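You operate a simulated robot arm through the tools that you are given. There is no shell and no other tool. Be economical: measure what you need, move in short steps, check, and stop when the job is done.

You are at the controls of a simulated two-armed robot. One attempt, no reset.

Task
Put the R 40 tube up on the green mandrel from the peg tray.
Fine: tray out, its package to lane C's second small peg, tube on the tray peg, tray in, table up, valve to grip; no hand under the mandrel's load. Where these are worked on the way, their far stop is far enough and under half their travel is too little: peg tray.

The check looks at the end state, three seconds after you hand in, the way a careful person would. Anything else that was tipped, shoved, dropped, spilled or broken makes it a failure.

Robot
Two 7-joint arms with two-finger parallel grippers on one trunk, on a base that drives. Base frame: it is fixed to the floor where the robot stands at the start and does not move with it; the origin is under the middle of the robot, x ahead of it, y to its left, z up. Units: mm, rad, N and s.
The left shoulder is at the start at [50, 161, 1198], the right one opposite. Places, roughly: black lift lever [500, 200, 600]; black regulator knob [300, -900, 1200]; blue air lever [300, -800, 1100]; green valve lever [500, -200, 1200]; limit switch [600, -500, 1000]; orange clamp lever [400, -400, 1300]; peg on the peg tray [600, 0, 800]; peg tray [600, 0, 800]; red latch [400, -600, 1200]; second small peg of lane C [-400, 400, 600]; yellow valve lever [400, -400, 1200]. Payload 3.43 kg a hand.
The tool frame of a hand sits at the grasp point between the pads (the TCP): z along the fingers, y along the line on which they close. The tips reach 30 mm beyond it. The gripper opens to 94 mm. The fingers are 28 mm wide and 10 mm thick; the gripper's body (50 by 96 mm) begins 55 mm behind the TCP.
Orientation is told as [roll, pitch, yaw] about the base's x, y, z axes, in that order, counted from this pose: with the fingers straight down and closing along the base's y, the tool's x points along the base's -x, its y along +y and its z along -z.

Tools
- The arms move only by the tool step_arm. It takes "left_series", "right_series" or both (then of equal length, played together; a hand with none holds still); each is a list of rows, each a list of 7 numbers: the shift along the tool's x, y, z in mm, then the turn, a rotation vector about the tool's x, y, z in rad, then the gripper command, from -1 (shut) to 1 (fully open), values between in proportion. In form: [[x, y, z, wx, wy, wz, fingers], ...]. A call has 1 to 20 rows; each row shifts and turns the commanded pose from where the row before left it, along the tool's axes as they then stand. Each row takes 0.2 s and may step no farther than 50 mm and 0.15 rad from the row before; otherwise, or with a gripper value out of range, the whole call is refused. Where a pose cannot be reached the arm comes as near as it can. A force on the tool above 40 N (or 10 N above the force at the start of the call, whichever is more), or a blocked arm, ends the call early, and 0.2 s more pass. The fingers move at their own pace (about 45 mm/s each) and stop on an object; they squeeze with about 42 N. The grip force told is the motor's: it shows also when the fingers shut on nothing. Time passes only in rows, and 0.2 s behind the last, so rows that do not move let the fingers close. The reply holds the time, the measured pose of the TCP, the force on the tool along the base axes, the opening and the grip force, in the units named above and with some noise, with the torque about the TCP (base axes, N m) and any sound that the robot's microphone picked up.
- Cameras (640 x 400 px; columns grow to the right, rows downward): "scene" is now at [111.9, 35, 1301.3]; the picture's right is [0.42, -0.91, 0.00], its down [-0.68, -0.32, -0.66] and it looks along [0.60, 0.28, -0.75] (base axes); focal length 214 px, centre (320, 200). "left" rides on the left gripper at [76, -14, -102] in its tool frame; the picture's right is [0.18, 0.98, 0.00], its down [-0.75, 0.14, -0.64] and it looks along [-0.63, 0.12, 0.77] (tool axes); focal length 243 px, centre (320, 200). "right" rides on the right gripper at [76, 14, -102] in its tool frame; the picture's right is [-0.18, 0.98, 0.00], its down [-0.75, -0.14, -0.64] and it looks along [-0.63, -0.12, 0.77] (tool axes); focal length 243 px, centre (320, 200). There is no depth. A picture from a camera that has moved, and an enlarged one, comes with that camera's place and axes in the base frame and with its lens.
- capture(camera): a new picture of that camera. The clock stands still meanwhile.
- lift_body(by): slides the trunk up (or, below 0, down) by that many mm; the arms and the scene camera ride with it, the base frame stays. It gives what a move gives, with no picture.
- steer(legs): drives the robot by 1 to 6 legs, each [ahead, left, turn to the left] in mm, mm and rad, along the robot's own axes; the way and the turn of a leg run together, so that a leg with both is an arc; at most 1500 mm and 3.142 rad a leg. The arms and the cameras ride along, it lands a little off, and it stops where it bumps. It gives what a move gives.
- pan_tilt(pan, tilt): turns the head with the scene camera to pan (to the left, within 1.396 rad either way) and tilt (down, from -0.506 to 1.204), counted from straight ahead of the robot. It gives what a move gives.
- inspect(camera, box): a new picture of the part [left, top, right, bottom] of that camera's present view, enlarged. The clock stands still meanwhile.
- hand_in(): hands the job in; it is judged then, once.

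Go step by step. Nothing tells you exact positions but the pictures and the camera data: compare them with the known pose of the tool, close in by small moves and look again before you grip or let go. The budget is 120 turns and 100 pictures, counting those below and the enlarged ones. Unless the task says otherwise, let go and move clear before handing in.

The tools are called after "Emit:" by a JSON object that holds its "op" and its "data". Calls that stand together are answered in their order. step_arm: Moves the arms, as the interface text tells. Its arguments: {"type":"object","properties":{"left_series":{"type":"array","items":{"type":"array","items":{"type":"number"}}},"right_series":{"type":"array","items":{"type":"array","items":{"type":"number"}}}},"required":[]} The other tools are called the same way: lift_body (by) slides the trunk up or down; steer (legs) drives the base; pan_tilt (pan, tilt) turns the head that bears the scene camera; capture (camera) takes a picture; inspect (camera, box) takes an enlarged picture of a part of a camera's view; hand_in () hands the job in.

At the start:

```text
t: 0.0
left_tcp_pos: [517.7, 230.2, 1000.3]
left_orientation: [0.001, 0.0, 0.002]
left_contact_force: [0.1, -0.7, -0.5]
left_torque: [-0.04, 0.02, 0.0]
left_grip_width: 94.0
left_finger_force: 0.1
right_tcp_pos: [323.7, -125.5, 1375.1]
right_orientation: [0.0, 0.0, 0.001]
right_contact_force: [0.0, 0.6, 0.4]
right_torque: [-0.03, 0.01, -0.01]
right_grip_width: 94.1
right_finger_force: 0.1
trunk travel left (down, up): [-225.0, 42.0]
robot x, y, heading: [1.2, 1.1, 0.006]
head pan, tilt: [0.435, 0.85]
```

scene: 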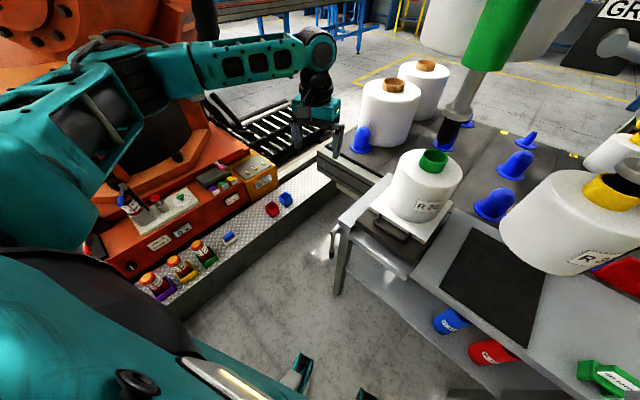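
right: 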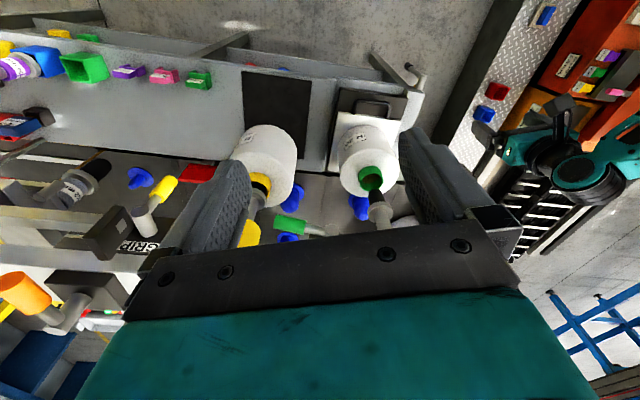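
left: 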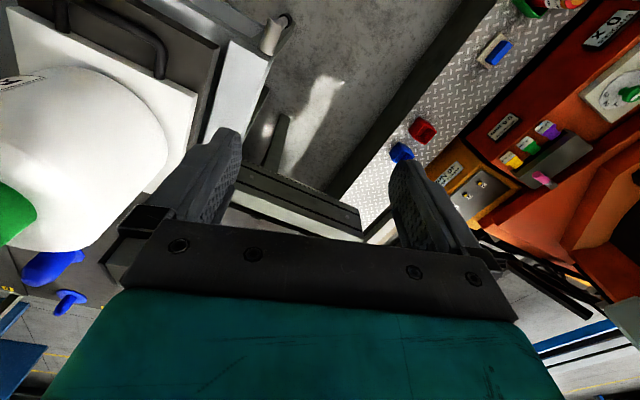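

I see a workbench ahead with a peg tray carrying a package (white, green core), a green mandrel above it, and other packages to the right. I look around first to learn the layout.

Emit:
{"op": "pan_tilt", "data": {"pan": -0.3, "tilt": 0.5}}

Emit:
{"op": "capture", "data": {"camera": "scene"}}

Emit:
{"op": "pan_tilt", "data": {"pan": -1.2, "tilt": 0.5}}

Emit:
{"op": "capture", "data": {"camera": "scene"}}

Emit:
{"op": "pan_tilt", "data": {"pan": 1.39, "tilt": 0.6}}

Emit:
{"op": "capture", "data": {"camera": "scene"}}

```text
t: 1.1
left_tcp_pos: [518.6, 228.3, 999.3]
left_orientation: [-0.001, 0.0, 0.003]
left_contact_force: [0.4, 0.7, 0.1]
left_torque: [0.0, 0.02, -0.02]
left_grip_width: 93.9
left_finger_force: 0.1
right_tcp_pos: [323.3, -125.8, 1374.2]
right_orientation: [0.001, 0.0, 0.0]
right_contact_force: [0.2, 0.9, -0.4]
right_torque: [0.01, 0.04, -0.02]
right_grip_width: 93.9
right_finger_force: 0.1
trunk travel left (down, up): [-225.0, 42.0]
robot x, y, heading: [0.3, 0.3, -0.001]
head pan, tilt: [-0.3, 0.499]
```

```text
96 pictures are left
camera scene: at [127.9, -24.6, 1331.4], right [-0.29, -0.96, 0.0], down [-0.46, 0.14, -0.88], along [0.84, -0.26, -0.48], focal length 214 px, centre (320, 200)
```

scene: 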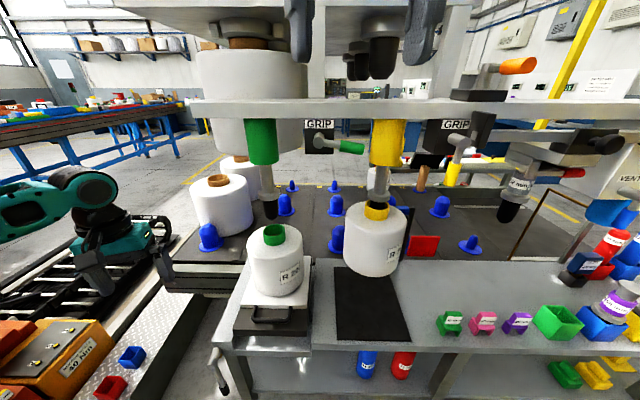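

```text
t: 2.3
left_tcp_pos: [517.8, 229.9, 1000.1]
left_orientation: [0.0, 0.0, 0.002]
left_contact_force: [-0.2, 0.3, 0.5]
left_torque: [-0.01, 0.02, -0.01]
left_grip_width: 94.1
left_finger_force: 0.1
right_tcp_pos: [322.4, -125.1, 1374.8]
right_orientation: [-0.001, 0.0, 0.0]
right_contact_force: [-0.3, -0.2, 0.3]
right_torque: [0.02, 0.02, 0.02]
right_grip_width: 93.9
right_finger_force: 0.0
trunk travel left (down, up): [-225.0, 42.0]
robot x, y, heading: [2.0, -0.2, -0.002]
head pan, tilt: [-1.201, 0.499]
```

```text
95 pictures are left
camera scene: at [73.9, -82.6, 1331.4], right [-0.93, -0.36, 0.0], down [-0.17, 0.45, -0.88], along [0.32, -0.82, -0.48], focal length 214 px, centre (320, 200)
```

scene: 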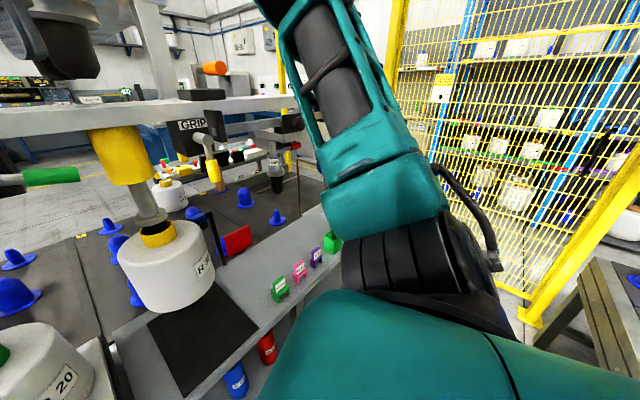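

```text
t: 4.6
left_tcp_pos: [517.4, 230.4, 1001.4]
left_orientation: [-0.001, 0.0, 0.003]
left_contact_force: [0.6, 0.2, 0.5]
left_torque: [0.01, 0.01, -0.01]
left_grip_width: 94.0
left_finger_force: 0.0
right_tcp_pos: [322.6, -125.5, 1374.9]
right_orientation: [0.0, -0.001, 0.0]
right_contact_force: [0.4, -0.3, 0.3]
right_torque: [0.04, 0.0, 0.02]
right_grip_width: 94.0
right_finger_force: 0.0
trunk travel left (down, up): [-225.0, 42.0]
robot x, y, heading: [-0.6, -2.6, -0.002]
head pan, tilt: [1.389, 0.6]
```

```text
94 pictures are left
camera scene: at [56.9, 89.1, 1322.3], right [0.98, -0.18, 0.0], down [-0.1, -0.56, -0.83], along [0.15, 0.81, -0.56], focal length 214 px, centre (320, 200)
```

scene: 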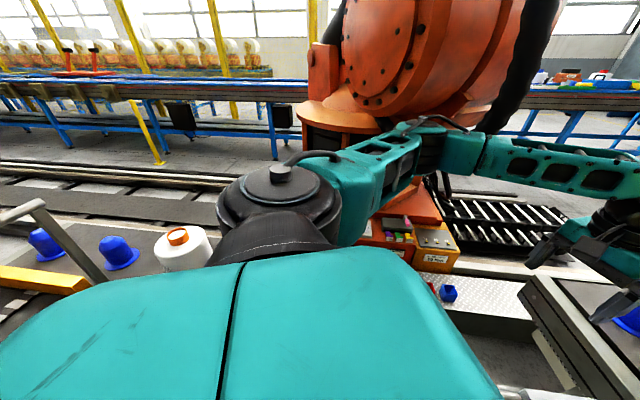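

I zoom on the labels and the bench to find the R 40 tube, and survey for the lane table behind.

Emit:
{"op": "pan_tilt", "data": {"pan": -0.2, "tilt": 0.85}}

Emit:
{"op": "inspect", "data": {"camera": "scene", "box": [160, 0, 480, 200]}}

Emit:
{"op": "inspect", "data": {"camera": "scene", "box": [160, 200, 480, 400]}}

Emit:
{"op": "inspect", "data": {"camera": "scene", "box": [400, 50, 640, 200]}}

Emit:
{"op": "inspect", "data": {"camera": "right", "box": [0, 20, 320, 220]}}

```text
t: 6.3
left_tcp_pos: [517.9, 230.4, 1000.2]
left_orientation: [0.001, 0.001, 0.002]
left_contact_force: [0.2, 0.8, -0.1]
left_torque: [0.01, 0.01, -0.01]
left_grip_width: 94.1
left_finger_force: 0.1
right_tcp_pos: [323.5, -126.3, 1375.0]
right_orientation: [0.0, -0.002, -0.001]
right_contact_force: [-0.5, -1.3, -0.2]
right_torque: [0.17, -0.05, 0.16]
right_grip_width: 94.0
right_finger_force: 0.0
trunk travel left (down, up): [-225.0, 42.0]
robot x, y, heading: [-4.0, -2.9, -0.0]
head pan, tilt: [-0.201, 0.85]
```

```text
2.00 times, centred on (320, 100) of scene
camera zoom: at [117.7, -12.9, 1301.5], right [-0.19, -0.98, 0.0], down [-0.74, 0.14, -0.66], along [0.65, -0.13, -0.75], focal length 429 px, centre (320, 400)
```

zoom: 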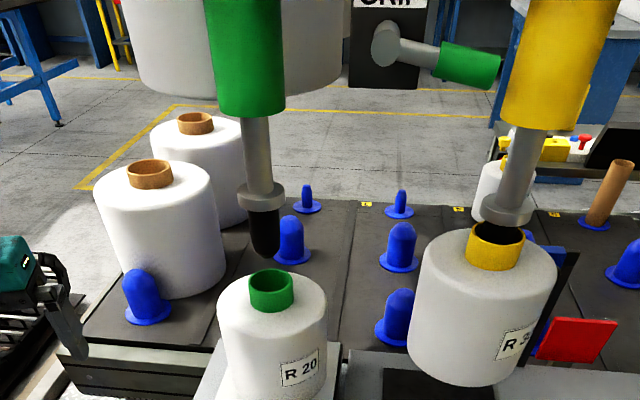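

```text
2.00 times, centred on (320, 300) of scene
camera zoom: at [117.7, -12.9, 1301.5], right [-0.19, -0.98, 0.0], down [-0.74, 0.14, -0.66], along [0.65, -0.13, -0.75], focal length 429 px, centre (320, 0)
```

zoom: 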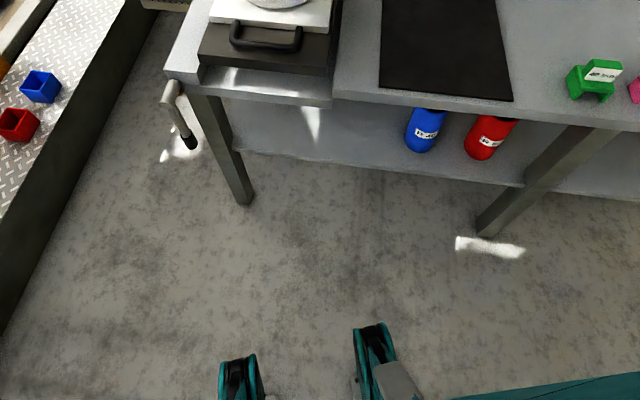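

```text
2.67 times, centred on (520, 125) of scene
camera zoom: at [117.7, -12.9, 1301.5], right [-0.19, -0.98, 0.0], down [-0.74, 0.14, -0.66], along [0.65, -0.13, -0.75], focal length 572 px, centre (-213, 400)
```

zoom: 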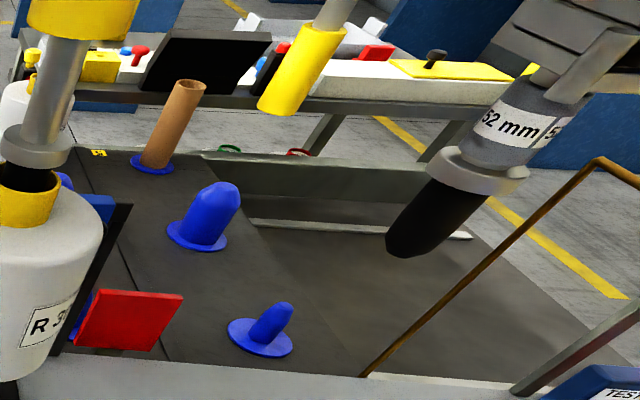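

```text
2.00 times, centred on (160, 120) of right
camera zoom: at [245.9, -110.4, 1477.5], right [0.18, 0.98, 0.0], down [0.75, -0.14, 0.64], along [0.63, -0.12, -0.77], focal length 485 px, centre (640, 360)
```

zoom: 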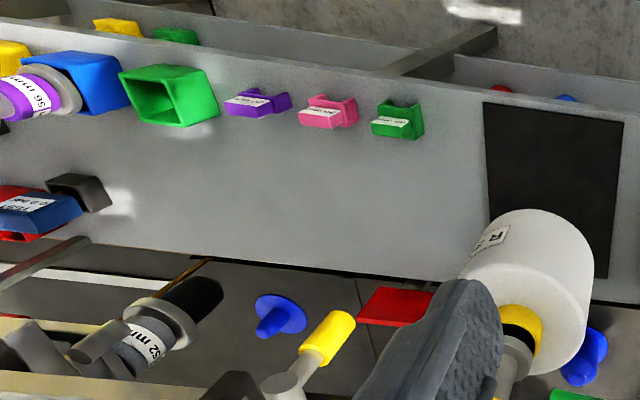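

The blue and red cylinders on the lower shelf have labels; I zoom in.

Emit:
{"op": "inspect", "data": {"camera": "scene", "box": [340, 240, 440, 300]}}

Emit:
{"op": "inspect", "data": {"camera": "scene", "box": [230, 190, 350, 270]}}

```text
6.40 times, centred on (390, 270) of scene
camera zoom: at [117.7, -12.9, 1301.5], right [-0.19, -0.98, 0.0], down [-0.74, 0.14, -0.66], along [0.65, -0.13, -0.75], focal length 1373 px, centre (-128, -248)
```

zoom: 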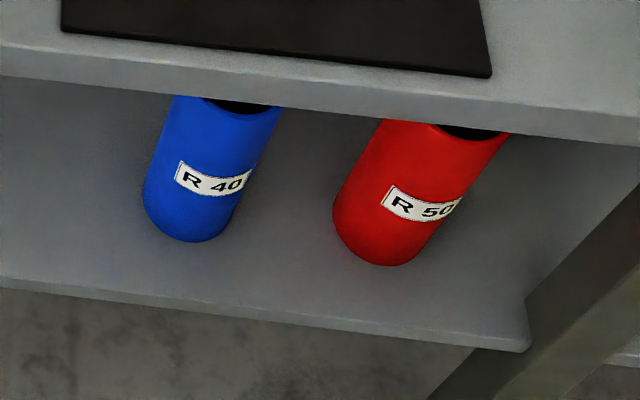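

```text
5.00 times, centred on (290, 230) of scene
camera zoom: at [117.7, -12.9, 1301.5], right [-0.19, -0.98, 0.0], down [-0.74, 0.14, -0.66], along [0.65, -0.13, -0.75], focal length 1072 px, centre (470, 50)
```

zoom: 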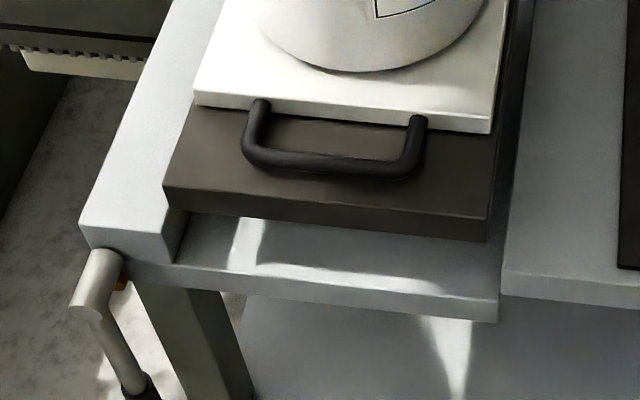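

R 40 is the blue tube on the lower shelf. The tray handle seems at about [505, -7, 772]. I bring the left hand back and tilt it 45° to look at the handle.

Emit:
{"op": "step_arm", "data": {"left_series": [[30, -40, 0, 0, 0, 0, 0], [30, -40, 0, 0, 0, 0, 0], [30, -40, 0, 0, 0, 0, 0], [30, -40, 0, 0, 0, 0, 0], [30, -40, 0, 0, 0, 0, 0], [0, 0, 0, 0, 0, 0.15, 0], [0, 0, 0, 0, 0, 0.15, 0], [0, 0, 0, 0, 0, 0.15, 0], [0, 0, 0, 0, 0, 0.15, 0], [0, 0, 0, 0, 0, 0.15, 0], [0, 0, 0, 0, 0, 0.15, 0], [0, 0, 0, 0, 0, 0.15, 0], [0, 0, 0, 0, 0, 0.15, 0], [0, 0, 0, 0, 0, 0.15, 0], [0, 0, 0, 0, 0, 0.15, 0], [0, 0, 0, 0, 0, 0.07, 0]]}}

Emit:
{"op": "step_arm", "data": {"left_series": [[0, 0, 0, -0.15, 0, 0, 0], [0, 0, 0, -0.15, 0, 0, 0], [0, 0, 0, -0.15, 0, 0, 0], [0, 0, 0, -0.15, 0, 0, 0], [0, 0, 0, -0.15, 0, 0, 0], [0, 0, 20, -0.04, 0, 0, 0]]}}

Emit:
{"op": "capture", "data": {"camera": "left"}}

Emit:
{"op": "capture", "data": {"camera": "scene"}}

```text
t: 9.7
left_tcp_pos: [367.5, 29.8, 998.9]
left_orientation: [0.001, 0.001, -1.57]
left_contact_force: [0.2, 0.5, -1.1]
left_torque: [0.01, 0.02, -0.02]
left_grip_width: 47.0
left_finger_force: 0.1
right_tcp_pos: [323.4, -125.5, 1374.9]
right_orientation: [0.0, 0.0, -0.001]
right_contact_force: [-0.4, -0.9, 0.0]
right_torque: [0.16, -0.06, 0.17]
right_grip_width: 94.1
right_finger_force: 0.1
trunk travel left (down, up): [-225.0, 42.0]
robot x, y, heading: [1.3, 0.2, 0.001]
head pan, tilt: [-0.201, 0.85]
```

```text
t: 11.1
left_tcp_pos: [381.0, 28.9, 986.4]
left_orientation: [0.792, 0.001, -1.566]
left_contact_force: [0.3, 0.0, -0.3]
left_torque: [0.01, -0.02, 0.03]
left_grip_width: 47.2
left_finger_force: 0.1
right_tcp_pos: [323.2, -125.5, 1375.6]
right_orientation: [0.0, 0.001, 0.001]
right_contact_force: [-1.1, -1.2, 0.4]
right_torque: [0.17, -0.09, 0.14]
right_grip_width: 94.1
right_finger_force: 0.1
trunk travel left (down, up): [-225.0, 42.0]
robot x, y, heading: [1.3, 0.5, -0.001]
head pan, tilt: [-0.201, 0.85]
```

```text
87 pictures are left
camera left: at [300.1, 105.1, 1048.1], right [0.69, 0.19, 0.7], down [-0.36, -0.75, 0.55], along [0.63, -0.63, -0.45], focal length 243 px, centre (320, 200)
```

left: 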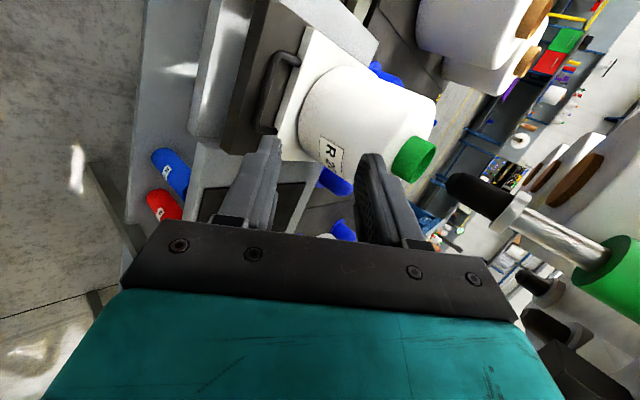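

```text
86 pictures are left
camera scene: at [117.9, -12.7, 1301.5], right [-0.19, -0.98, 0.0], down [-0.74, 0.14, -0.66], along [0.65, -0.13, -0.75], focal length 214 px, centre (320, 200)
```

scene: 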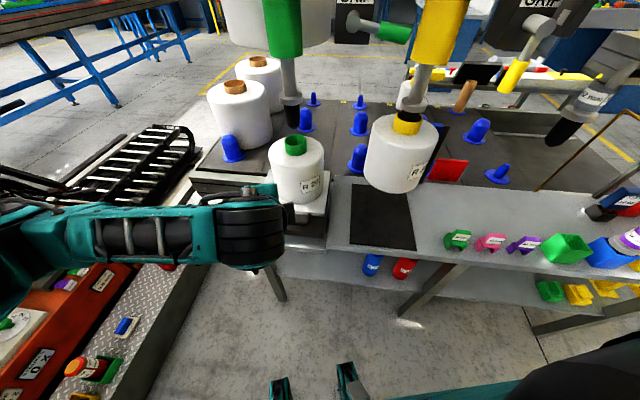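

Emit:
{"op": "inspect", "data": {"camera": "left", "box": [200, 0, 360, 160]}}

```text
2.50 times, centred on (280, 80) of left
camera zoom: at [300.1, 105.1, 1048.1], right [0.69, 0.19, 0.7], down [-0.36, -0.75, 0.55], along [0.63, -0.63, -0.45], focal length 606 px, centre (420, 500)
```

zoom: 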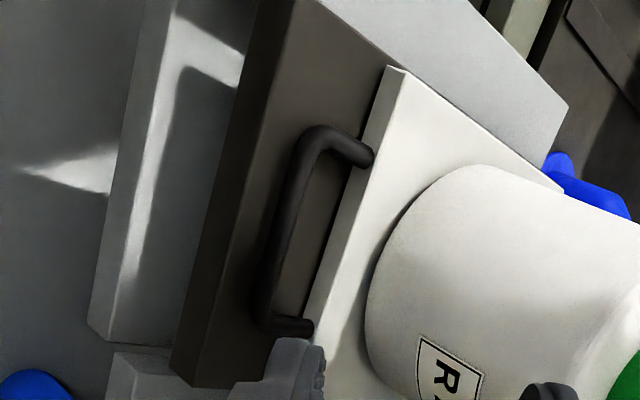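

The plate carries the handle bar ~40 mm ahead of it, just above a dark slab. I bring the left hand nearly vertical above the bar, fingers across it, and look.

Emit:
{"op": "step_arm", "data": {"left_series": [[0, 0, 0, 0.15, 0, 0, 0], [0, 0, 0, 0.15, 0, 0, 0], [0, 0, 0, 0.15, 0, 0, 0], [0, 0, 0, 0.15, 0, 0, 0], [0, 0, 0, 0.02, 0, 0, 0], [-6, 19, 31, 0, 0, 0, 0], [-6, 19, 31, 0, 0, 0, 0], [-6, 19, 31, 0, 0, 0, 0], [-6, 19, 31, 0, 0, 0, 0], [-6, 19, 31, 0, 0, 0, 0]]}}

Emit:
{"op": "capture", "data": {"camera": "left"}}

Emit:
{"op": "inspect", "data": {"camera": "scene", "box": [220, 150, 360, 250]}}

```text
t: 13.3
left_tcp_pos: [501.5, 0.1, 848.6]
left_orientation: [0.17, -0.001, -1.571]
left_contact_force: [0.4, -0.6, 0.3]
left_torque: [0.02, 0.0, 0.03]
left_grip_width: 47.0
left_finger_force: 0.1
right_tcp_pos: [323.8, -125.6, 1374.2]
right_orientation: [0.0, 0.001, 0.0]
right_contact_force: [0.2, -1.4, -0.9]
right_torque: [0.21, -0.01, 0.15]
right_grip_width: 94.0
right_finger_force: 0.1
trunk travel left (down, up): [-225.0, 42.0]
robot x, y, heading: [-3.7, 0.4, -0.006]
head pan, tilt: [-0.201, 0.85]
```

```text
84 pictures are left
camera left: at [472.0, 75.1, 947.8], right [0.97, 0.19, 0.17], down [0.03, -0.75, 0.66], along [0.25, -0.63, -0.74], focal length 243 px, centre (320, 200)
```

left: 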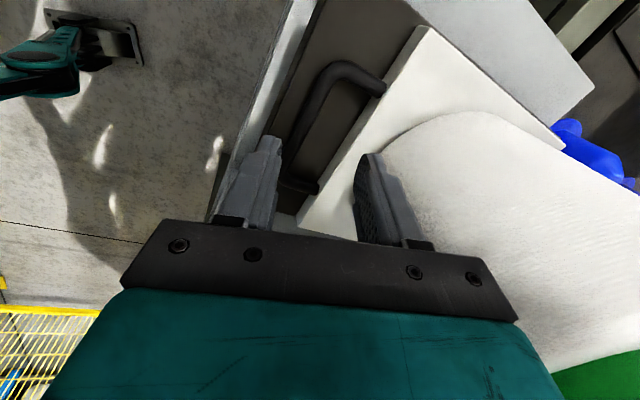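

```text
4.00 times, centred on (290, 200) of scene
camera zoom: at [117.9, -13.1, 1301.4], right [-0.19, -0.98, 0.0], down [-0.74, 0.15, -0.66], along [0.65, -0.13, -0.75], focal length 858 px, centre (440, 200)
```

zoom: 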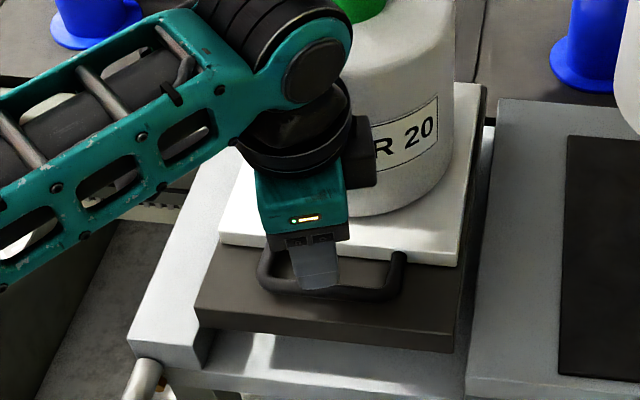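

The bar is at about [507, -6, 767]. I lower over it and close.

Emit:
{"op": "step_arm", "data": {"left_series": [[-2, -2.9, 20, 0, 0, 0, 0], [-2, -2.9, 20, 0, 0, 0, 0], [-2, -2.9, 20, 0, 0, 0, 0], [0, 0, 0, 0, 0, 0, -1], [0, 0, 0, 0, 0, 0, -1], [0, 0, 0, 0, 0, 0, -1]]}}

Emit:
{"op": "capture", "data": {"camera": "left"}}

```text
t: 14.1
left_tcp_pos: [505.4, -4.1, 803.6]
left_orientation: [0.181, 0.0, -1.566]
left_contact_force: [-18.4, 8.9, 21.6]
left_torque: [-0.02, -0.28, 0.02]
left_grip_width: 41.3
left_finger_force: 0.0
right_tcp_pos: [321.9, -125.4, 1375.2]
right_orientation: [-0.001, -0.001, 0.002]
right_contact_force: [0.3, -1.9, 0.0]
right_torque: [0.1, -0.11, 0.16]
right_grip_width: 93.9
right_finger_force: 0.0
trunk travel left (down, up): [-225.0, 42.0]
robot x, y, heading: [1.2, -1.6, 0.001]
head pan, tilt: [-0.201, 0.85]
stopped in row 3 (left hand): the force on the tool passed its limit at 54 N (the readings are from after the stop); the commanded pose is now the measured one
```

```text
82 pictures are left
camera left: at [474.4, 70.9, 902.9], right [0.97, 0.19, 0.18], down [0.03, -0.75, 0.66], along [0.26, -0.63, -0.73], focal length 243 px, centre (320, 200)
```

left: 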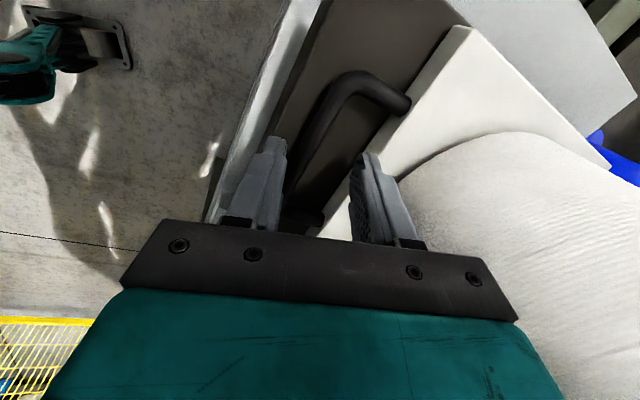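

The forward finger touched the plate edge, so I back up, narrow the opening, and try again.

Emit:
{"op": "step_arm", "data": {"left_series": [[0, -3, -10, 0, 0, 0, -0.3], [0, 0, 0, 0, 0, 0, -0.45], [0, 0, 0, 0, 0, 0, -0.45], [0, -2, 10, 0, 0, 0, -0.45], [0, -2, 10, 0, 0, 0, -0.45], [0, 0, 4, 0, 0, 0, -0.45]]}}

Emit:
{"op": "capture", "data": {"camera": "left"}}

```text
t: 15.1
left_tcp_pos: [504.6, -4.9, 807.9]
left_orientation: [0.195, -0.004, -1.565]
left_contact_force: [-13.5, 10.4, 25.1]
left_torque: [0.0, 0.7, -0.3]
left_grip_width: 30.9
left_finger_force: 4.1
right_tcp_pos: [321.7, -123.9, 1375.5]
right_orientation: [0.001, -0.003, 0.003]
right_contact_force: [-0.7, -1.5, -0.1]
right_torque: [0.11, -0.12, 0.13]
right_grip_width: 94.0
right_finger_force: 0.0
trunk travel left (down, up): [-225.0, 42.0]
robot x, y, heading: [0.2, 0.8, 0.001]
head pan, tilt: [-0.201, 0.85]
stopped in row 5 (left hand): the force on the tool passed its limit at 49 N (the readings are from after the stop); the commanded pose is now the measured one
```

```text
81 pictures are left
camera left: at [472.5, 71.1, 907.2], right [0.96, 0.19, 0.19], down [0.02, -0.75, 0.66], along [0.27, -0.63, -0.73], focal length 243 px, centre (320, 200)
```

left: 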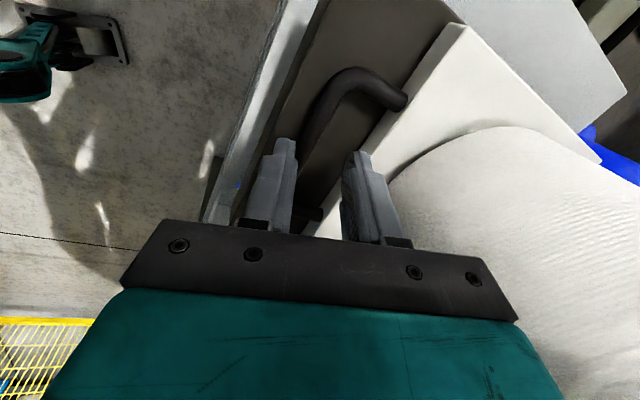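

The contacts suggest the bar is nearer at x≈499 and plate edge at about 535. I back up, shift 10 mm rearward and descend again.

Emit:
{"op": "step_arm", "data": {"left_series": [[0, -4, -14, 0, 0, 0, -0.4], [0, -5, 0, 0, 0, 0, -0.4], [0, 0, 0, 0, 0, 0, -0.4], [0, -1, 10, 0, 0, 0, -0.4], [0, -1.5, 8, 0, 0, 0, -0.4], [0, -1, 5, 0, 0, 0, -0.4], [0, -1, 5, 0, 0, 0, -0.4], [0, 0, 3, 0, 0, 0, -0.4]]}}

Emit:
{"op": "capture", "data": {"camera": "left"}}

```text
t: 16.9
left_tcp_pos: [496.1, -5.6, 794.1]
left_orientation: [0.198, -0.008, -1.564]
left_contact_force: [-11.6, 8.0, 22.1]
left_torque: [0.11, 0.83, -0.27]
left_grip_width: 32.2
left_finger_force: 3.5
right_tcp_pos: [322.1, -122.9, 1376.8]
right_orientation: [-0.001, -0.001, 0.002]
right_contact_force: [-0.9, -1.0, -0.4]
right_torque: [0.09, -0.11, 0.13]
right_grip_width: 94.2
right_finger_force: 0.0
trunk travel left (down, up): [-225.0, 42.0]
robot x, y, heading: [-1.4, 1.7, 0.003]
head pan, tilt: [-0.201, 0.85]
stopped in row 8 (left hand): the force on the tool passed its limit at 45 N (the readings are from after the stop); the commanded pose is now the measured one
```

```text
80 pictures are left
camera left: at [463.6, 70.4, 892.0], right [0.96, 0.19, 0.19], down [0.02, -0.75, 0.66], along [0.27, -0.64, -0.72], focal length 243 px, centre (320, 200)
```

left: 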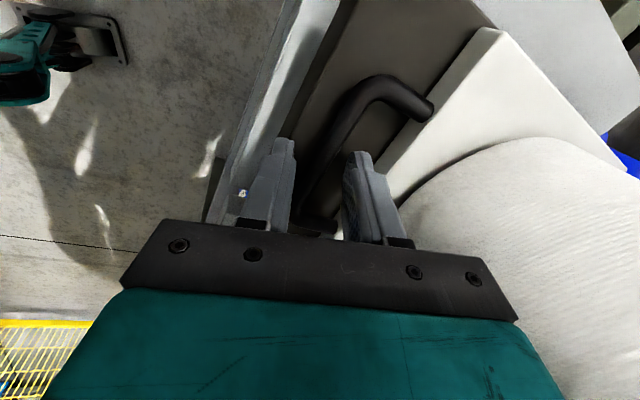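

Tips are now past the bar and on the slab; I back off 2 mm and close.

Emit:
{"op": "step_arm", "data": {"left_series": [[0, 0, -2, 0, 0, 0, -0.6], [0, 0, 0, 0, 0, 0, -1], [0, 0, 0, 0, 0, 0, -1], [0, 0, 0, 0, 0, 0, -1]]}}

Emit:
{"op": "capture", "data": {"camera": "left"}}

```text
t: 17.9
left_tcp_pos: [495.8, -6.2, 793.0]
left_orientation: [0.2, -0.006, -1.57]
left_contact_force: [-3.3, 1.0, 9.2]
left_torque: [0.28, -0.08, -1.34]
left_grip_width: 21.2
left_finger_force: 45.0
right_tcp_pos: [322.5, -124.4, 1374.0]
right_orientation: [0.0, 0.001, 0.002]
right_contact_force: [0.1, -1.3, 0.5]
right_torque: [0.18, 0.03, 0.14]
right_grip_width: 94.2
right_finger_force: 0.0
trunk travel left (down, up): [-225.0, 42.0]
robot x, y, heading: [-0.7, -1.2, -0.003]
head pan, tilt: [-0.201, 0.85]
```

```text
79 pictures are left
camera left: at [463.6, 69.6, 891.5], right [0.96, 0.19, 0.19], down [0.01, -0.75, 0.66], along [0.27, -0.64, -0.72], focal length 243 px, centre (320, 200)
```

left: 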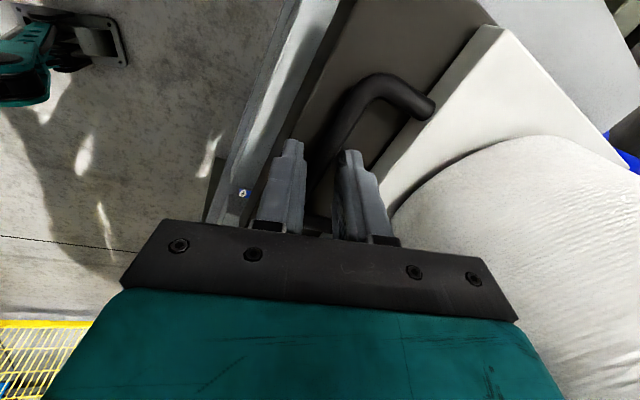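

Gripped at 21 mm. Now I pull toward the robot.

Emit:
{"op": "step_arm", "data": {"left_series": [[0, -9.8, -2, 0, 0, 0, -1], [0, -9.8, -2, 0, 0, 0, -1], [0, -14.7, -3, 0, 0, 0, -1], [0, -14.7, -3, 0, 0, 0, -1], [0, -14.7, -3, 0, 0, 0, -1], [0, -14.7, -3, 0, 0, 0, -1]]}}

Emit:
{"op": "capture", "data": {"camera": "scene"}}

```text
t: 18.8
left_tcp_pos: [462.0, 2.3, 793.7]
left_orientation: [0.203, 0.014, -1.556]
left_contact_force: [1.3, 6.3, 4.5]
left_torque: [-0.39, 0.29, -1.76]
left_grip_width: 21.6
left_finger_force: 45.0
right_tcp_pos: [324.7, -123.0, 1375.3]
right_orientation: [0.0, 0.001, 0.004]
right_contact_force: [-0.9, -0.9, -0.6]
right_torque: [0.11, -0.11, 0.15]
right_grip_width: 94.0
right_finger_force: 0.1
trunk travel left (down, up): [-225.0, 42.0]
robot x, y, heading: [1.2, 2.9, 0.012]
head pan, tilt: [-0.201, 0.85]
stopped in row 4 (left hand): the force on the tool passed its limit at 42 N (the readings are from after the stop); the commanded pose is now the measured one
```

```text
78 pictures are left
camera scene: at [117.4, -11.6, 1301.2], right [-0.19, -0.98, 0.0], down [-0.74, 0.14, -0.66], along [0.65, -0.13, -0.75], focal length 214 px, centre (320, 200)
```

scene: 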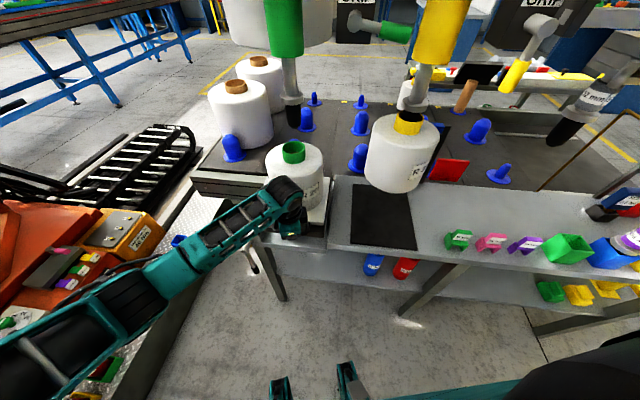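

The tray moved about 35 mm; its track seems rotated slightly (+y as it comes out). I continue in gentler steps along that direction.

Emit:
{"op": "step_arm", "data": {"left_series": [[0.8, -5.9, -1.2, 0, 0, 0, -1], [0.8, -5.9, -1.2, 0, 0, 0, -1], [0.8, -5.9, -1.2, 0, 0, 0, -1], [0.8, -5.9, -1.2, 0, 0, 0, -1], [0.8, -5.9, -1.2, 0, 0, 0, -1], [0.8, -5.9, -1.2, 0, 0, 0, -1], [0.8, -5.9, -1.2, 0, 0, 0, -1], [0.8, -5.9, -1.2, 0, 0, 0, -1], [0.8, -5.9, -1.2, 0, 0, 0, -1], [0.8, -5.9, -1.2, 0, 0, 0, -1]]}}

```text
t: 20.3
left_tcp_pos: [428.5, 13.0, 793.6]
left_orientation: [0.21, 0.026, -1.55]
left_contact_force: [0.5, 7.3, 4.2]
left_torque: [-0.24, 0.22, -1.78]
left_grip_width: 21.8
left_finger_force: 45.0
right_tcp_pos: [324.5, -122.8, 1374.6]
right_orientation: [-0.001, 0.0, 0.004]
right_contact_force: [-1.8, -0.5, -0.9]
right_torque: [0.14, -0.09, 0.14]
right_grip_width: 93.8
right_finger_force: 0.0
trunk travel left (down, up): [-225.0, 42.0]
robot x, y, heading: [-6.1, 0.2, 0.003]
head pan, tilt: [-0.201, 0.85]
stopped in row 7 (left hand): the force on the tool passed its limit at 40 N (the readings are from after the stop); the commanded pose is now the measured one
```

Emit:
{"op": "step_arm", "data": {"left_series": [[1.4, -4.7, -1, 0, 0, 0, -1], [1.4, -4.7, -1, 0, 0, 0, -1], [1.4, -4.7, -1, 0, 0, 0, -1], [1.4, -4.7, -1, 0, 0, 0, -1], [1.4, -4.7, -1, 0, 0, 0, -1], [1.4, -4.7, -1, 0, 0, 0, -1], [1.4, -4.7, -1, 0, 0, 0, -1], [1.4, -4.7, -1, 0, 0, 0, -1], [1.4, -4.7, -1, 0, 0, 0, -1], [1.4, -4.7, -1, 0, 0, 0, -1], [1.4, -4.7, -1, 0, 0, 0, -1], [1.4, -4.7, -1, 0, 0, 0, -1], [1.4, -4.7, -1, 0, 0, 0, -1], [1.4, -4.7, -1, 0, 0, 0, -1]]}}

Emit:
{"op": "capture", "data": {"camera": "scene"}}

```text
t: 23.3
left_tcp_pos: [362.7, 35.5, 792.4]
left_orientation: [0.214, 0.031, -1.541]
left_contact_force: [11.8, 33.1, 9.8]
left_torque: [0.34, -0.12, -1.57]
left_grip_width: 22.0
left_finger_force: 44.5
right_tcp_pos: [324.0, -119.6, 1375.2]
right_orientation: [-0.001, -0.001, 0.003]
right_contact_force: [0.0, -1.6, -0.5]
right_torque: [0.15, -0.05, 0.16]
right_grip_width: 94.1
right_finger_force: 0.0
trunk travel left (down, up): [-225.0, 42.0]
robot x, y, heading: [-0.8, -1.1, 0.006]
head pan, tilt: [-0.201, 0.85]
```

```text
77 pictures are left
camera scene: at [118.0, -8.5, 1301.5], right [-0.19, -0.98, 0.0], down [-0.74, 0.14, -0.66], along [0.65, -0.13, -0.75], focal length 214 px, centre (320, 200)
```

scene: 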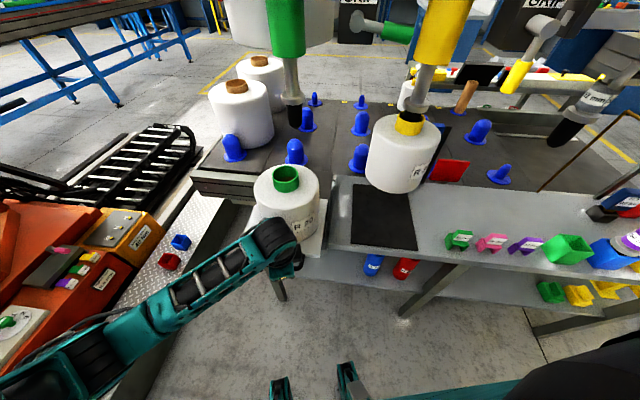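

Emit:
{"op": "step_arm", "data": {"left_series": [[3, -4.4, -1, 0, 0, 0, -1], [2.5, -4.6, -1, 0, 0, 0, -1], [1.8, -4.6, -1, 0, 0, 0, -1], [1.8, -4.6, -1, 0, 0, 0, -1], [1.8, -4.6, -1, 0, 0, 0, -1], [1.8, -4.6, -1, 0, 0, 0, -1], [1.8, -4.6, -1, 0, 0, 0, -1], [1.8, -4.6, -1, 0, 0, 0, -1], [1.8, -4.6, -1, 0, 0, 0, -1], [1.8, -4.6, -1, 0, 0, 0, -1], [1.8, -4.6, -1, 0, 0, 0, -1], [1.8, -4.6, -1, 0, 0, 0, -1], [1.8, -4.6, -1, 0, 0, 0, -1], [1.8, -4.6, -1, 0, 0, 0, -1]]}}

Emit:
{"op": "capture", "data": {"camera": "scene"}}

```text
t: 26.2
left_tcp_pos: [304.5, 53.6, 794.3]
left_orientation: [0.227, 0.019, -1.544]
left_contact_force: [16.6, -5.3, -21.8]
left_torque: [-0.58, -0.19, -1.87]
left_grip_width: 21.9
left_finger_force: 44.5
right_tcp_pos: [326.8, -124.9, 1374.2]
right_orientation: [0.0, 0.002, 0.002]
right_contact_force: [-0.3, -2.0, 0.1]
right_torque: [0.16, 0.01, 0.15]
right_grip_width: 94.1
right_finger_force: 0.2
trunk travel left (down, up): [-225.0, 42.0]
robot x, y, heading: [3.6, 1.0, -0.0]
head pan, tilt: [-0.201, 0.85]
stopped in row 14 (left hand): the force on the tool passed its limit at 51 N (the readings are from after the stop); the commanded pose is now the measured one
```

```text
76 pictures are left
camera scene: at [119.9, -11.8, 1301.1], right [-0.19, -0.98, 0.0], down [-0.74, 0.14, -0.66], along [0.65, -0.13, -0.75], focal length 214 px, centre (320, 200)
```

scene: 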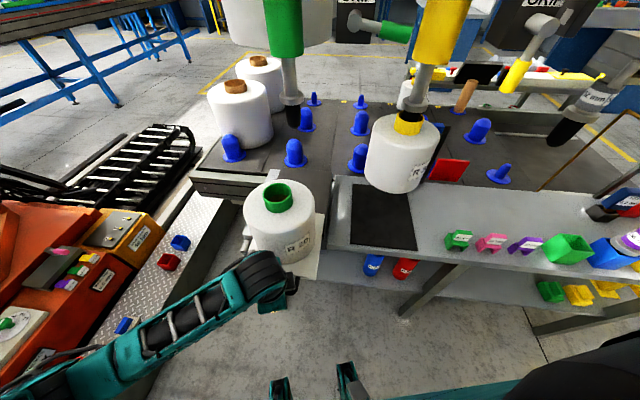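

The tray reached its far stop after 200 mm travel. I release the handle, rise clear and turn to see the package's core from the hand.

Emit:
{"op": "step_arm", "data": {"left_series": [[0, 0, 0, 0, 0, 0, -0.3], [0, 0, 0, 0, 0, 0, -0.3], [0, 0, -20, 0, 0, 0, -0.3], [0, 0, -40, 0, 0, 0, 0], [0, -10, -45, 0, 0, 0, 0.5], [0, -10, -45, 0, 0, 0, 1], [0, 0, -45, 0.1, 0, 0, 1], [0, 0, -45, 0.12, 0, 0, 1]]}}

Emit:
{"op": "capture", "data": {"camera": "left"}}

Emit:
{"op": "inspect", "data": {"camera": "scene", "box": [220, 130, 380, 300]}}

```text
t: 28.0
left_tcp_pos: [234.6, 47.6, 1025.3]
left_orientation: [0.005, 0.019, -1.541]
left_contact_force: [-1.0, -0.3, 0.3]
left_torque: [0.0, -0.01, -0.03]
left_grip_width: 94.2
left_finger_force: 0.0
right_tcp_pos: [323.9, -123.4, 1375.1]
right_orientation: [-0.001, 0.0, 0.004]
right_contact_force: [-0.4, -1.4, 0.1]
right_torque: [0.16, -0.04, 0.15]
right_grip_width: 94.0
right_finger_force: 0.1
trunk travel left (down, up): [-225.0, 42.0]
robot x, y, heading: [0.2, 3.8, 0.003]
head pan, tilt: [-0.201, 0.85]
```

```text
75 pictures are left
camera left: at [218.2, 121.1, 1130.2], right [0.98, 0.21, 0.01], down [0.16, -0.76, 0.63], along [0.14, -0.61, -0.78], focal length 243 px, centre (320, 200)
```

left: 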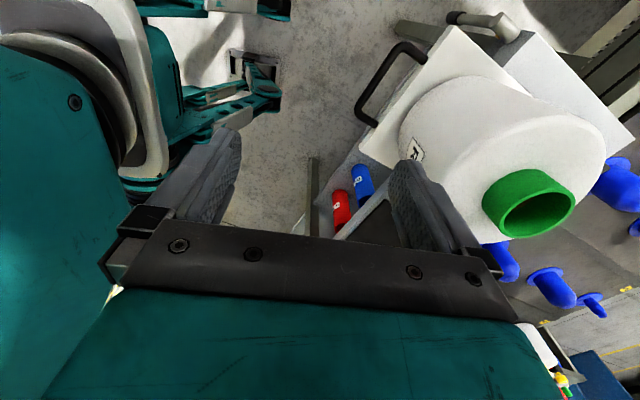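

```text
2.35 times, centred on (300, 215) of scene
camera zoom: at [118.0, -11.8, 1301.4], right [-0.19, -0.98, 0.0], down [-0.74, 0.14, -0.66], along [0.65, -0.13, -0.75], focal length 505 px, centre (367, 165)
```

zoom: 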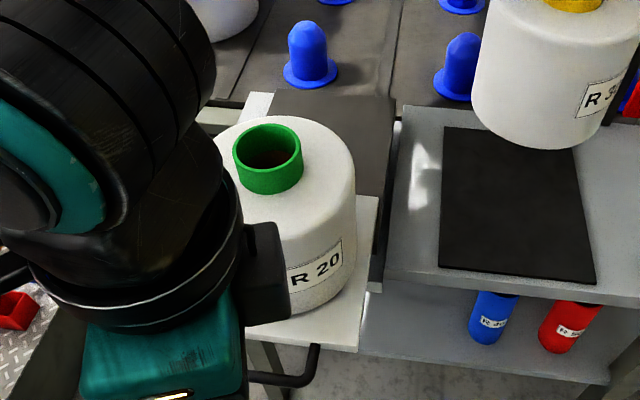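

The R 20 core top is at about [457, 15, 955], ~66 mm wide. I move the left hand above it.

Emit:
{"op": "step_arm", "data": {"left_series": [[-6.6, 36.8, 0, 0, 0, 0, 1], [-6.6, 36.8, 0, 0, 0, 0, 1], [-6.6, 36.8, 0, 0, 0, 0, 1], [-6.6, 36.8, 5, 0, 0, 0, 1], [-6.6, 36.8, 10, 0, 0, 0, 1], [-6.6, 36.8, 10, 0, -0.02, 0, 1]]}}

Emit:
{"op": "capture", "data": {"camera": "left"}}

Emit:
{"op": "inspect", "data": {"camera": "scene", "box": [220, 80, 380, 240]}}

```text
t: 29.4
left_tcp_pos: [456.3, 14.6, 1000.4]
left_orientation: [0.004, -0.002, -1.543]
left_contact_force: [0.2, -0.4, 0.1]
left_torque: [0.01, -0.04, 0.01]
left_grip_width: 94.0
left_finger_force: 0.2
right_tcp_pos: [324.2, -124.3, 1375.0]
right_orientation: [0.003, 0.0, 0.001]
right_contact_force: [-0.7, -1.7, 0.1]
right_torque: [0.14, 0.0, 0.14]
right_grip_width: 93.9
right_finger_force: 0.0
trunk travel left (down, up): [-225.0, 42.0]
robot x, y, heading: [-0.6, -0.2, 0.007]
head pan, tilt: [-0.201, 0.85]
```

```text
73 pictures are left
camera left: at [441.4, 89.9, 1103.5], right [0.98, 0.21, 0.01], down [0.16, -0.75, 0.64], along [0.14, -0.63, -0.77], focal length 243 px, centre (320, 200)
```

left: 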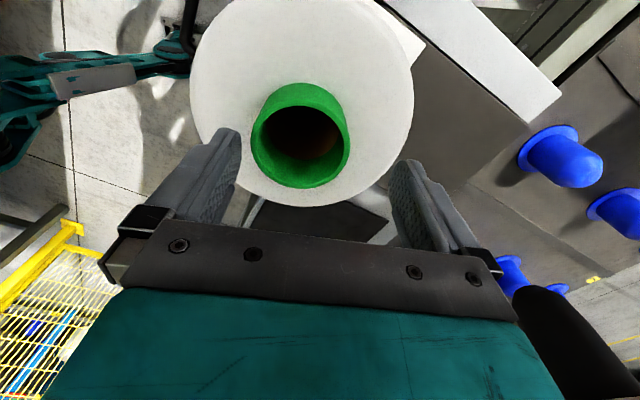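

```text
2.50 times, centred on (300, 160) of scene
camera zoom: at [118.5, -11.8, 1301.3], right [-0.19, -0.98, 0.0], down [-0.74, 0.14, -0.66], along [0.65, -0.13, -0.75], focal length 536 px, centre (370, 300)
```

zoom: 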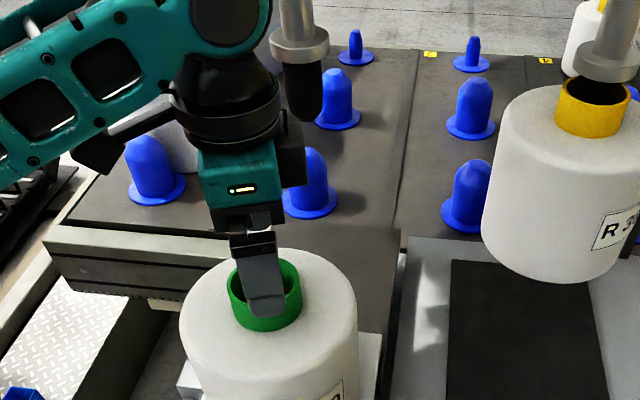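

The core centre is nearer [446, 20]. I correct and descend around it, then check before gripping.

Emit:
{"op": "step_arm", "data": {"left_series": [[5, -10.5, 5, 0, 0, 0, 1], [0, 0, 15, 0, 0, 0, 1], [0, 0, 15, 0, 0, 0, 1], [0, 0, 10, 0, 0, 0, 1]]}}

Emit:
{"op": "capture", "data": {"camera": "left"}}

Emit:
{"op": "inspect", "data": {"camera": "scene", "box": [220, 130, 340, 230]}}

```text
t: 30.5
left_tcp_pos: [448.5, 20.2, 966.0]
left_orientation: [0.016, -0.009, -1.541]
left_contact_force: [-0.3, 2.5, 16.7]
left_torque: [0.26, 0.94, -0.04]
left_grip_width: 94.0
left_finger_force: 0.1
right_tcp_pos: [324.6, -123.0, 1374.9]
right_orientation: [0.001, 0.0, 0.005]
right_contact_force: [-1.3, -1.2, -0.9]
right_torque: [0.13, -0.12, 0.14]
right_grip_width: 93.9
right_finger_force: 0.0
trunk travel left (down, up): [-225.0, 42.0]
robot x, y, heading: [-1.0, -0.2, 0.007]
head pan, tilt: [-0.201, 0.85]
stopped in row 4 (left hand): the force on the tool passed its limit at 46 N (the readings are from after the stop); the commanded pose is now the measured one
```

```text
71 pictures are left
camera left: at [431.5, 94.9, 1068.1], right [0.98, 0.21, 0.01], down [0.15, -0.74, 0.65], along [0.15, -0.63, -0.76], focal length 243 px, centre (320, 200)
```

left: 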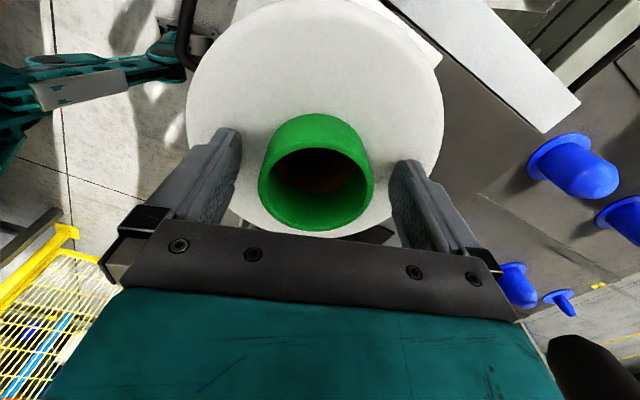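

```text
4.00 times, centred on (280, 180) of scene
camera zoom: at [118.1, -11.5, 1301.5], right [-0.19, -0.98, 0.0], down [-0.74, 0.14, -0.66], along [0.65, -0.13, -0.75], focal length 858 px, centre (480, 280)
```

zoom: 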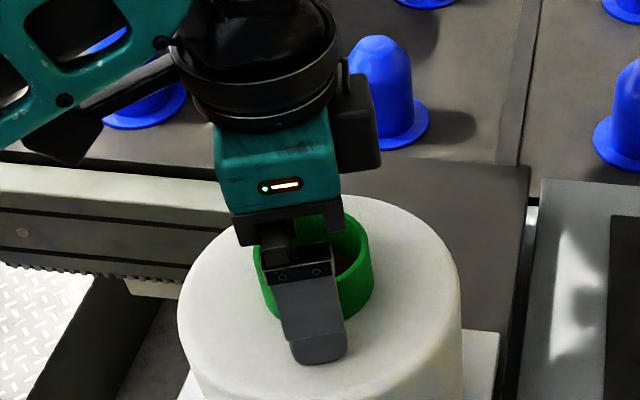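

Tips rest on the package shoulder with the core between them. I back off 2 mm and grip.

Emit:
{"op": "step_arm", "data": {"left_series": [[-3, 0, -2.5, 0, 0, 0, 0.5], [0, 0, 0, 0, 0, 0, -0.5], [0, 0, 0, 0, 0, 0, -1], [0, 0, 0, 0, 0, 0, -1], [0, 0, 0, 0, 0, 0, -1], [0, 0, -10, 0, 0, 0, -1], [0, 0, -10, 0, 0, 0, -1]]}}

Emit:
{"op": "capture", "data": {"camera": "left"}}

```text
t: 32.1
left_tcp_pos: [447.4, 15.8, 985.0]
left_orientation: [0.009, -0.004, -1.542]
left_contact_force: [0.5, -0.5, -12.2]
left_torque: [0.02, 0.03, -0.03]
left_grip_width: 63.2
left_finger_force: 41.9
right_tcp_pos: [325.4, -123.5, 1373.7]
right_orientation: [0.0, 0.001, 0.003]
right_contact_force: [0.8, -1.4, 0.9]
right_torque: [0.23, 0.04, 0.17]
right_grip_width: 94.1
right_finger_force: 0.0
trunk travel left (down, up): [-225.0, 42.0]
robot x, y, heading: [-1.8, 1.7, 0.007]
head pan, tilt: [-0.201, 0.85]
```

```text
69 pictures are left
camera left: at [431.3, 91.4, 1087.6], right [0.98, 0.21, 0.01], down [0.16, -0.75, 0.65], along [0.14, -0.63, -0.76], focal length 243 px, centre (320, 200)
```

left: 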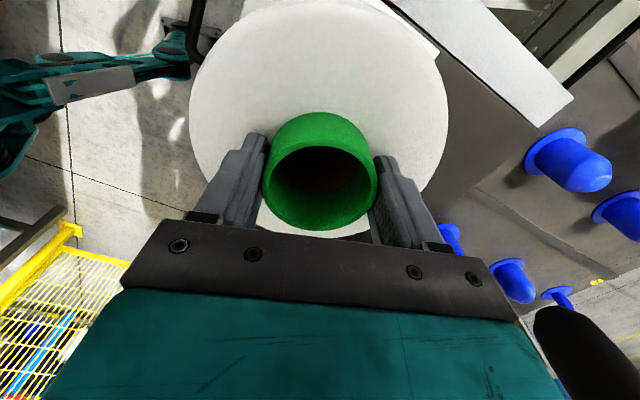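

Package is held at ~1.2 kg. I lift it further off the peg.

Emit:
{"op": "step_arm", "data": {"left_series": [[0, 0, -20, 0, 0, 0, -1], [0, 0, -20, 0, 0, 0, -1], [0, 0, -20, 0, 0, 0, -1], [0, 0, -20, 0, 0, 0, -1], [0, 0, -20, 0, 0, 0, -1], [0, 0, -20, 0, 0, 0, -1], [0, 0, -20, 0, 0, 0, -1]]}}

Emit:
{"op": "capture", "data": {"camera": "scene"}}

```text
t: 33.7
left_tcp_pos: [445.4, 16.6, 1125.4]
left_orientation: [0.013, -0.005, -1.54]
left_contact_force: [-0.1, 0.1, -11.8]
left_torque: [-0.01, -0.01, -0.03]
left_grip_width: 63.1
left_finger_force: 42.1
right_tcp_pos: [325.9, -122.5, 1375.6]
right_orientation: [0.0, 0.002, 0.004]
right_contact_force: [-1.0, -2.1, 0.1]
right_torque: [0.13, 0.01, 0.15]
right_grip_width: 94.1
right_finger_force: 0.2
trunk travel left (down, up): [-225.0, 42.0]
robot x, y, heading: [2.3, 1.0, 0.002]
head pan, tilt: [-0.201, 0.85]
```

```text
68 pictures are left
camera scene: at [118.8, -11.6, 1301.3], right [-0.19, -0.98, 0.0], down [-0.74, 0.14, -0.66], along [0.65, -0.13, -0.75], focal length 214 px, centre (320, 200)
```

scene: 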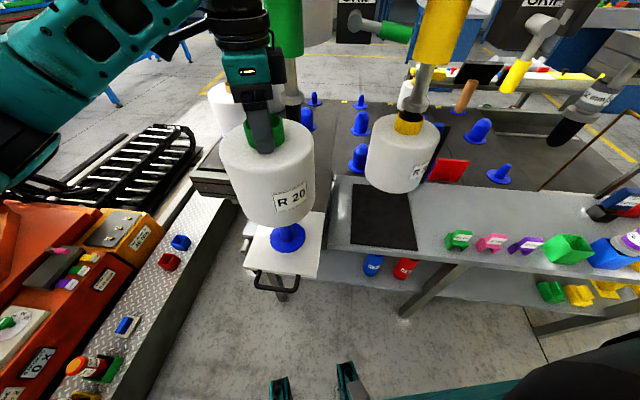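

The tray peg is visible below. I raise the trunk, draw the package nearer, and turn left a bit to view the lanes behind.

Emit:
{"op": "lift_body", "data": {"by": 40}}

Emit:
{"op": "step_arm", "data": {"left_series": [[2, -20, 0, 0, 0, 0, -1], [3, -30, 0, 0, 0, 0, -1], [4, -30, 0, 0, 0, 0, -1], [4, -20, 0, 0, 0, 0, -1]]}}

Emit:
{"op": "pan_tilt", "data": {"pan": 1.39, "tilt": 0.8}}

Emit:
{"op": "steer", "data": {"legs": [[0, 0, 0.9]]}}

Emit:
{"op": "capture", "data": {"camera": "scene"}}

```text
t: 34.5
left_tcp_pos: [447.6, 15.7, 1165.4]
left_orientation: [0.012, -0.006, -1.54]
left_contact_force: [0.8, -0.5, -11.8]
left_torque: [0.01, 0.01, -0.01]
left_grip_width: 63.1
left_finger_force: 41.8
right_tcp_pos: [325.8, -123.2, 1413.6]
right_orientation: [0.001, 0.001, 0.005]
right_contact_force: [-0.4, -1.6, 0.8]
right_torque: [0.16, -0.06, 0.18]
right_grip_width: 94.0
right_finger_force: 0.2
trunk travel left (down, up): [-265.0, 2.0]
robot x, y, heading: [-1.4, 1.2, 0.001]
head pan, tilt: [-0.201, 0.85]
```

```text
t: 35.5
left_tcp_pos: [344.5, 27.6, 1164.7]
left_orientation: [0.013, -0.005, -1.541]
left_contact_force: [0.4, -0.1, -10.6]
left_torque: [0.07, -0.01, 0.02]
left_grip_width: 63.3
left_finger_force: 41.7
right_tcp_pos: [325.1, -122.8, 1414.5]
right_orientation: [-0.001, 0.0, 0.003]
right_contact_force: [-0.4, -1.4, -0.5]
right_torque: [0.18, -0.01, 0.11]
right_grip_width: 94.0
right_finger_force: 0.0
trunk travel left (down, up): [-265.0, 2.0]
robot x, y, heading: [2.4, 0.6, 0.001]
head pan, tilt: [-0.201, 0.85]
```

```text
t: 37.2
left_tcp_pos: [344.3, 26.7, 1164.0]
left_orientation: [0.013, -0.006, -1.543]
left_contact_force: [0.0, 1.0, -12.5]
left_torque: [0.01, 0.01, 0.0]
left_grip_width: 63.0
left_finger_force: 41.7
right_tcp_pos: [326.5, -123.8, 1414.3]
right_orientation: [0.002, 0.003, 0.004]
right_contact_force: [0.2, -0.1, -0.8]
right_torque: [-0.01, 0.01, 0.03]
right_grip_width: 93.9
right_finger_force: 0.1
trunk travel left (down, up): [-265.0, 2.0]
robot x, y, heading: [-0.5, 1.7, 0.005]
head pan, tilt: [1.389, 0.799]
```

```text
t: 39.9
left_tcp_pos: [195.1, 287.1, 1163.0]
left_orientation: [0.011, -0.008, -0.644]
left_contact_force: [0.4, 0.2, -11.7]
left_torque: [0.01, 0.04, 0.01]
left_grip_width: 62.7
left_finger_force: 42.0
right_tcp_pos: [299.1, 176.7, 1414.1]
right_orientation: [0.0, 0.003, 0.899]
right_contact_force: [0.4, 0.3, 0.5]
right_torque: [-0.02, 0.03, 0.0]
right_grip_width: 94.0
right_finger_force: 0.1
trunk travel left (down, up): [-265.0, 2.0]
robot x, y, heading: [-0.8, -2.1, 0.902]
head pan, tilt: [1.389, 0.799]
```

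```text
67 pictures are left
camera scene: at [-26.7, 95.9, 1345.3], right [0.75, 0.66, 0.0], down [0.47, -0.54, -0.7], along [-0.46, 0.52, -0.72], focal length 214 px, centre (320, 200)
```

scene: 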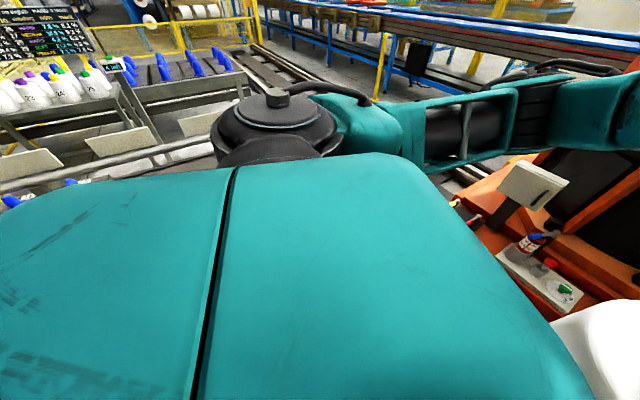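

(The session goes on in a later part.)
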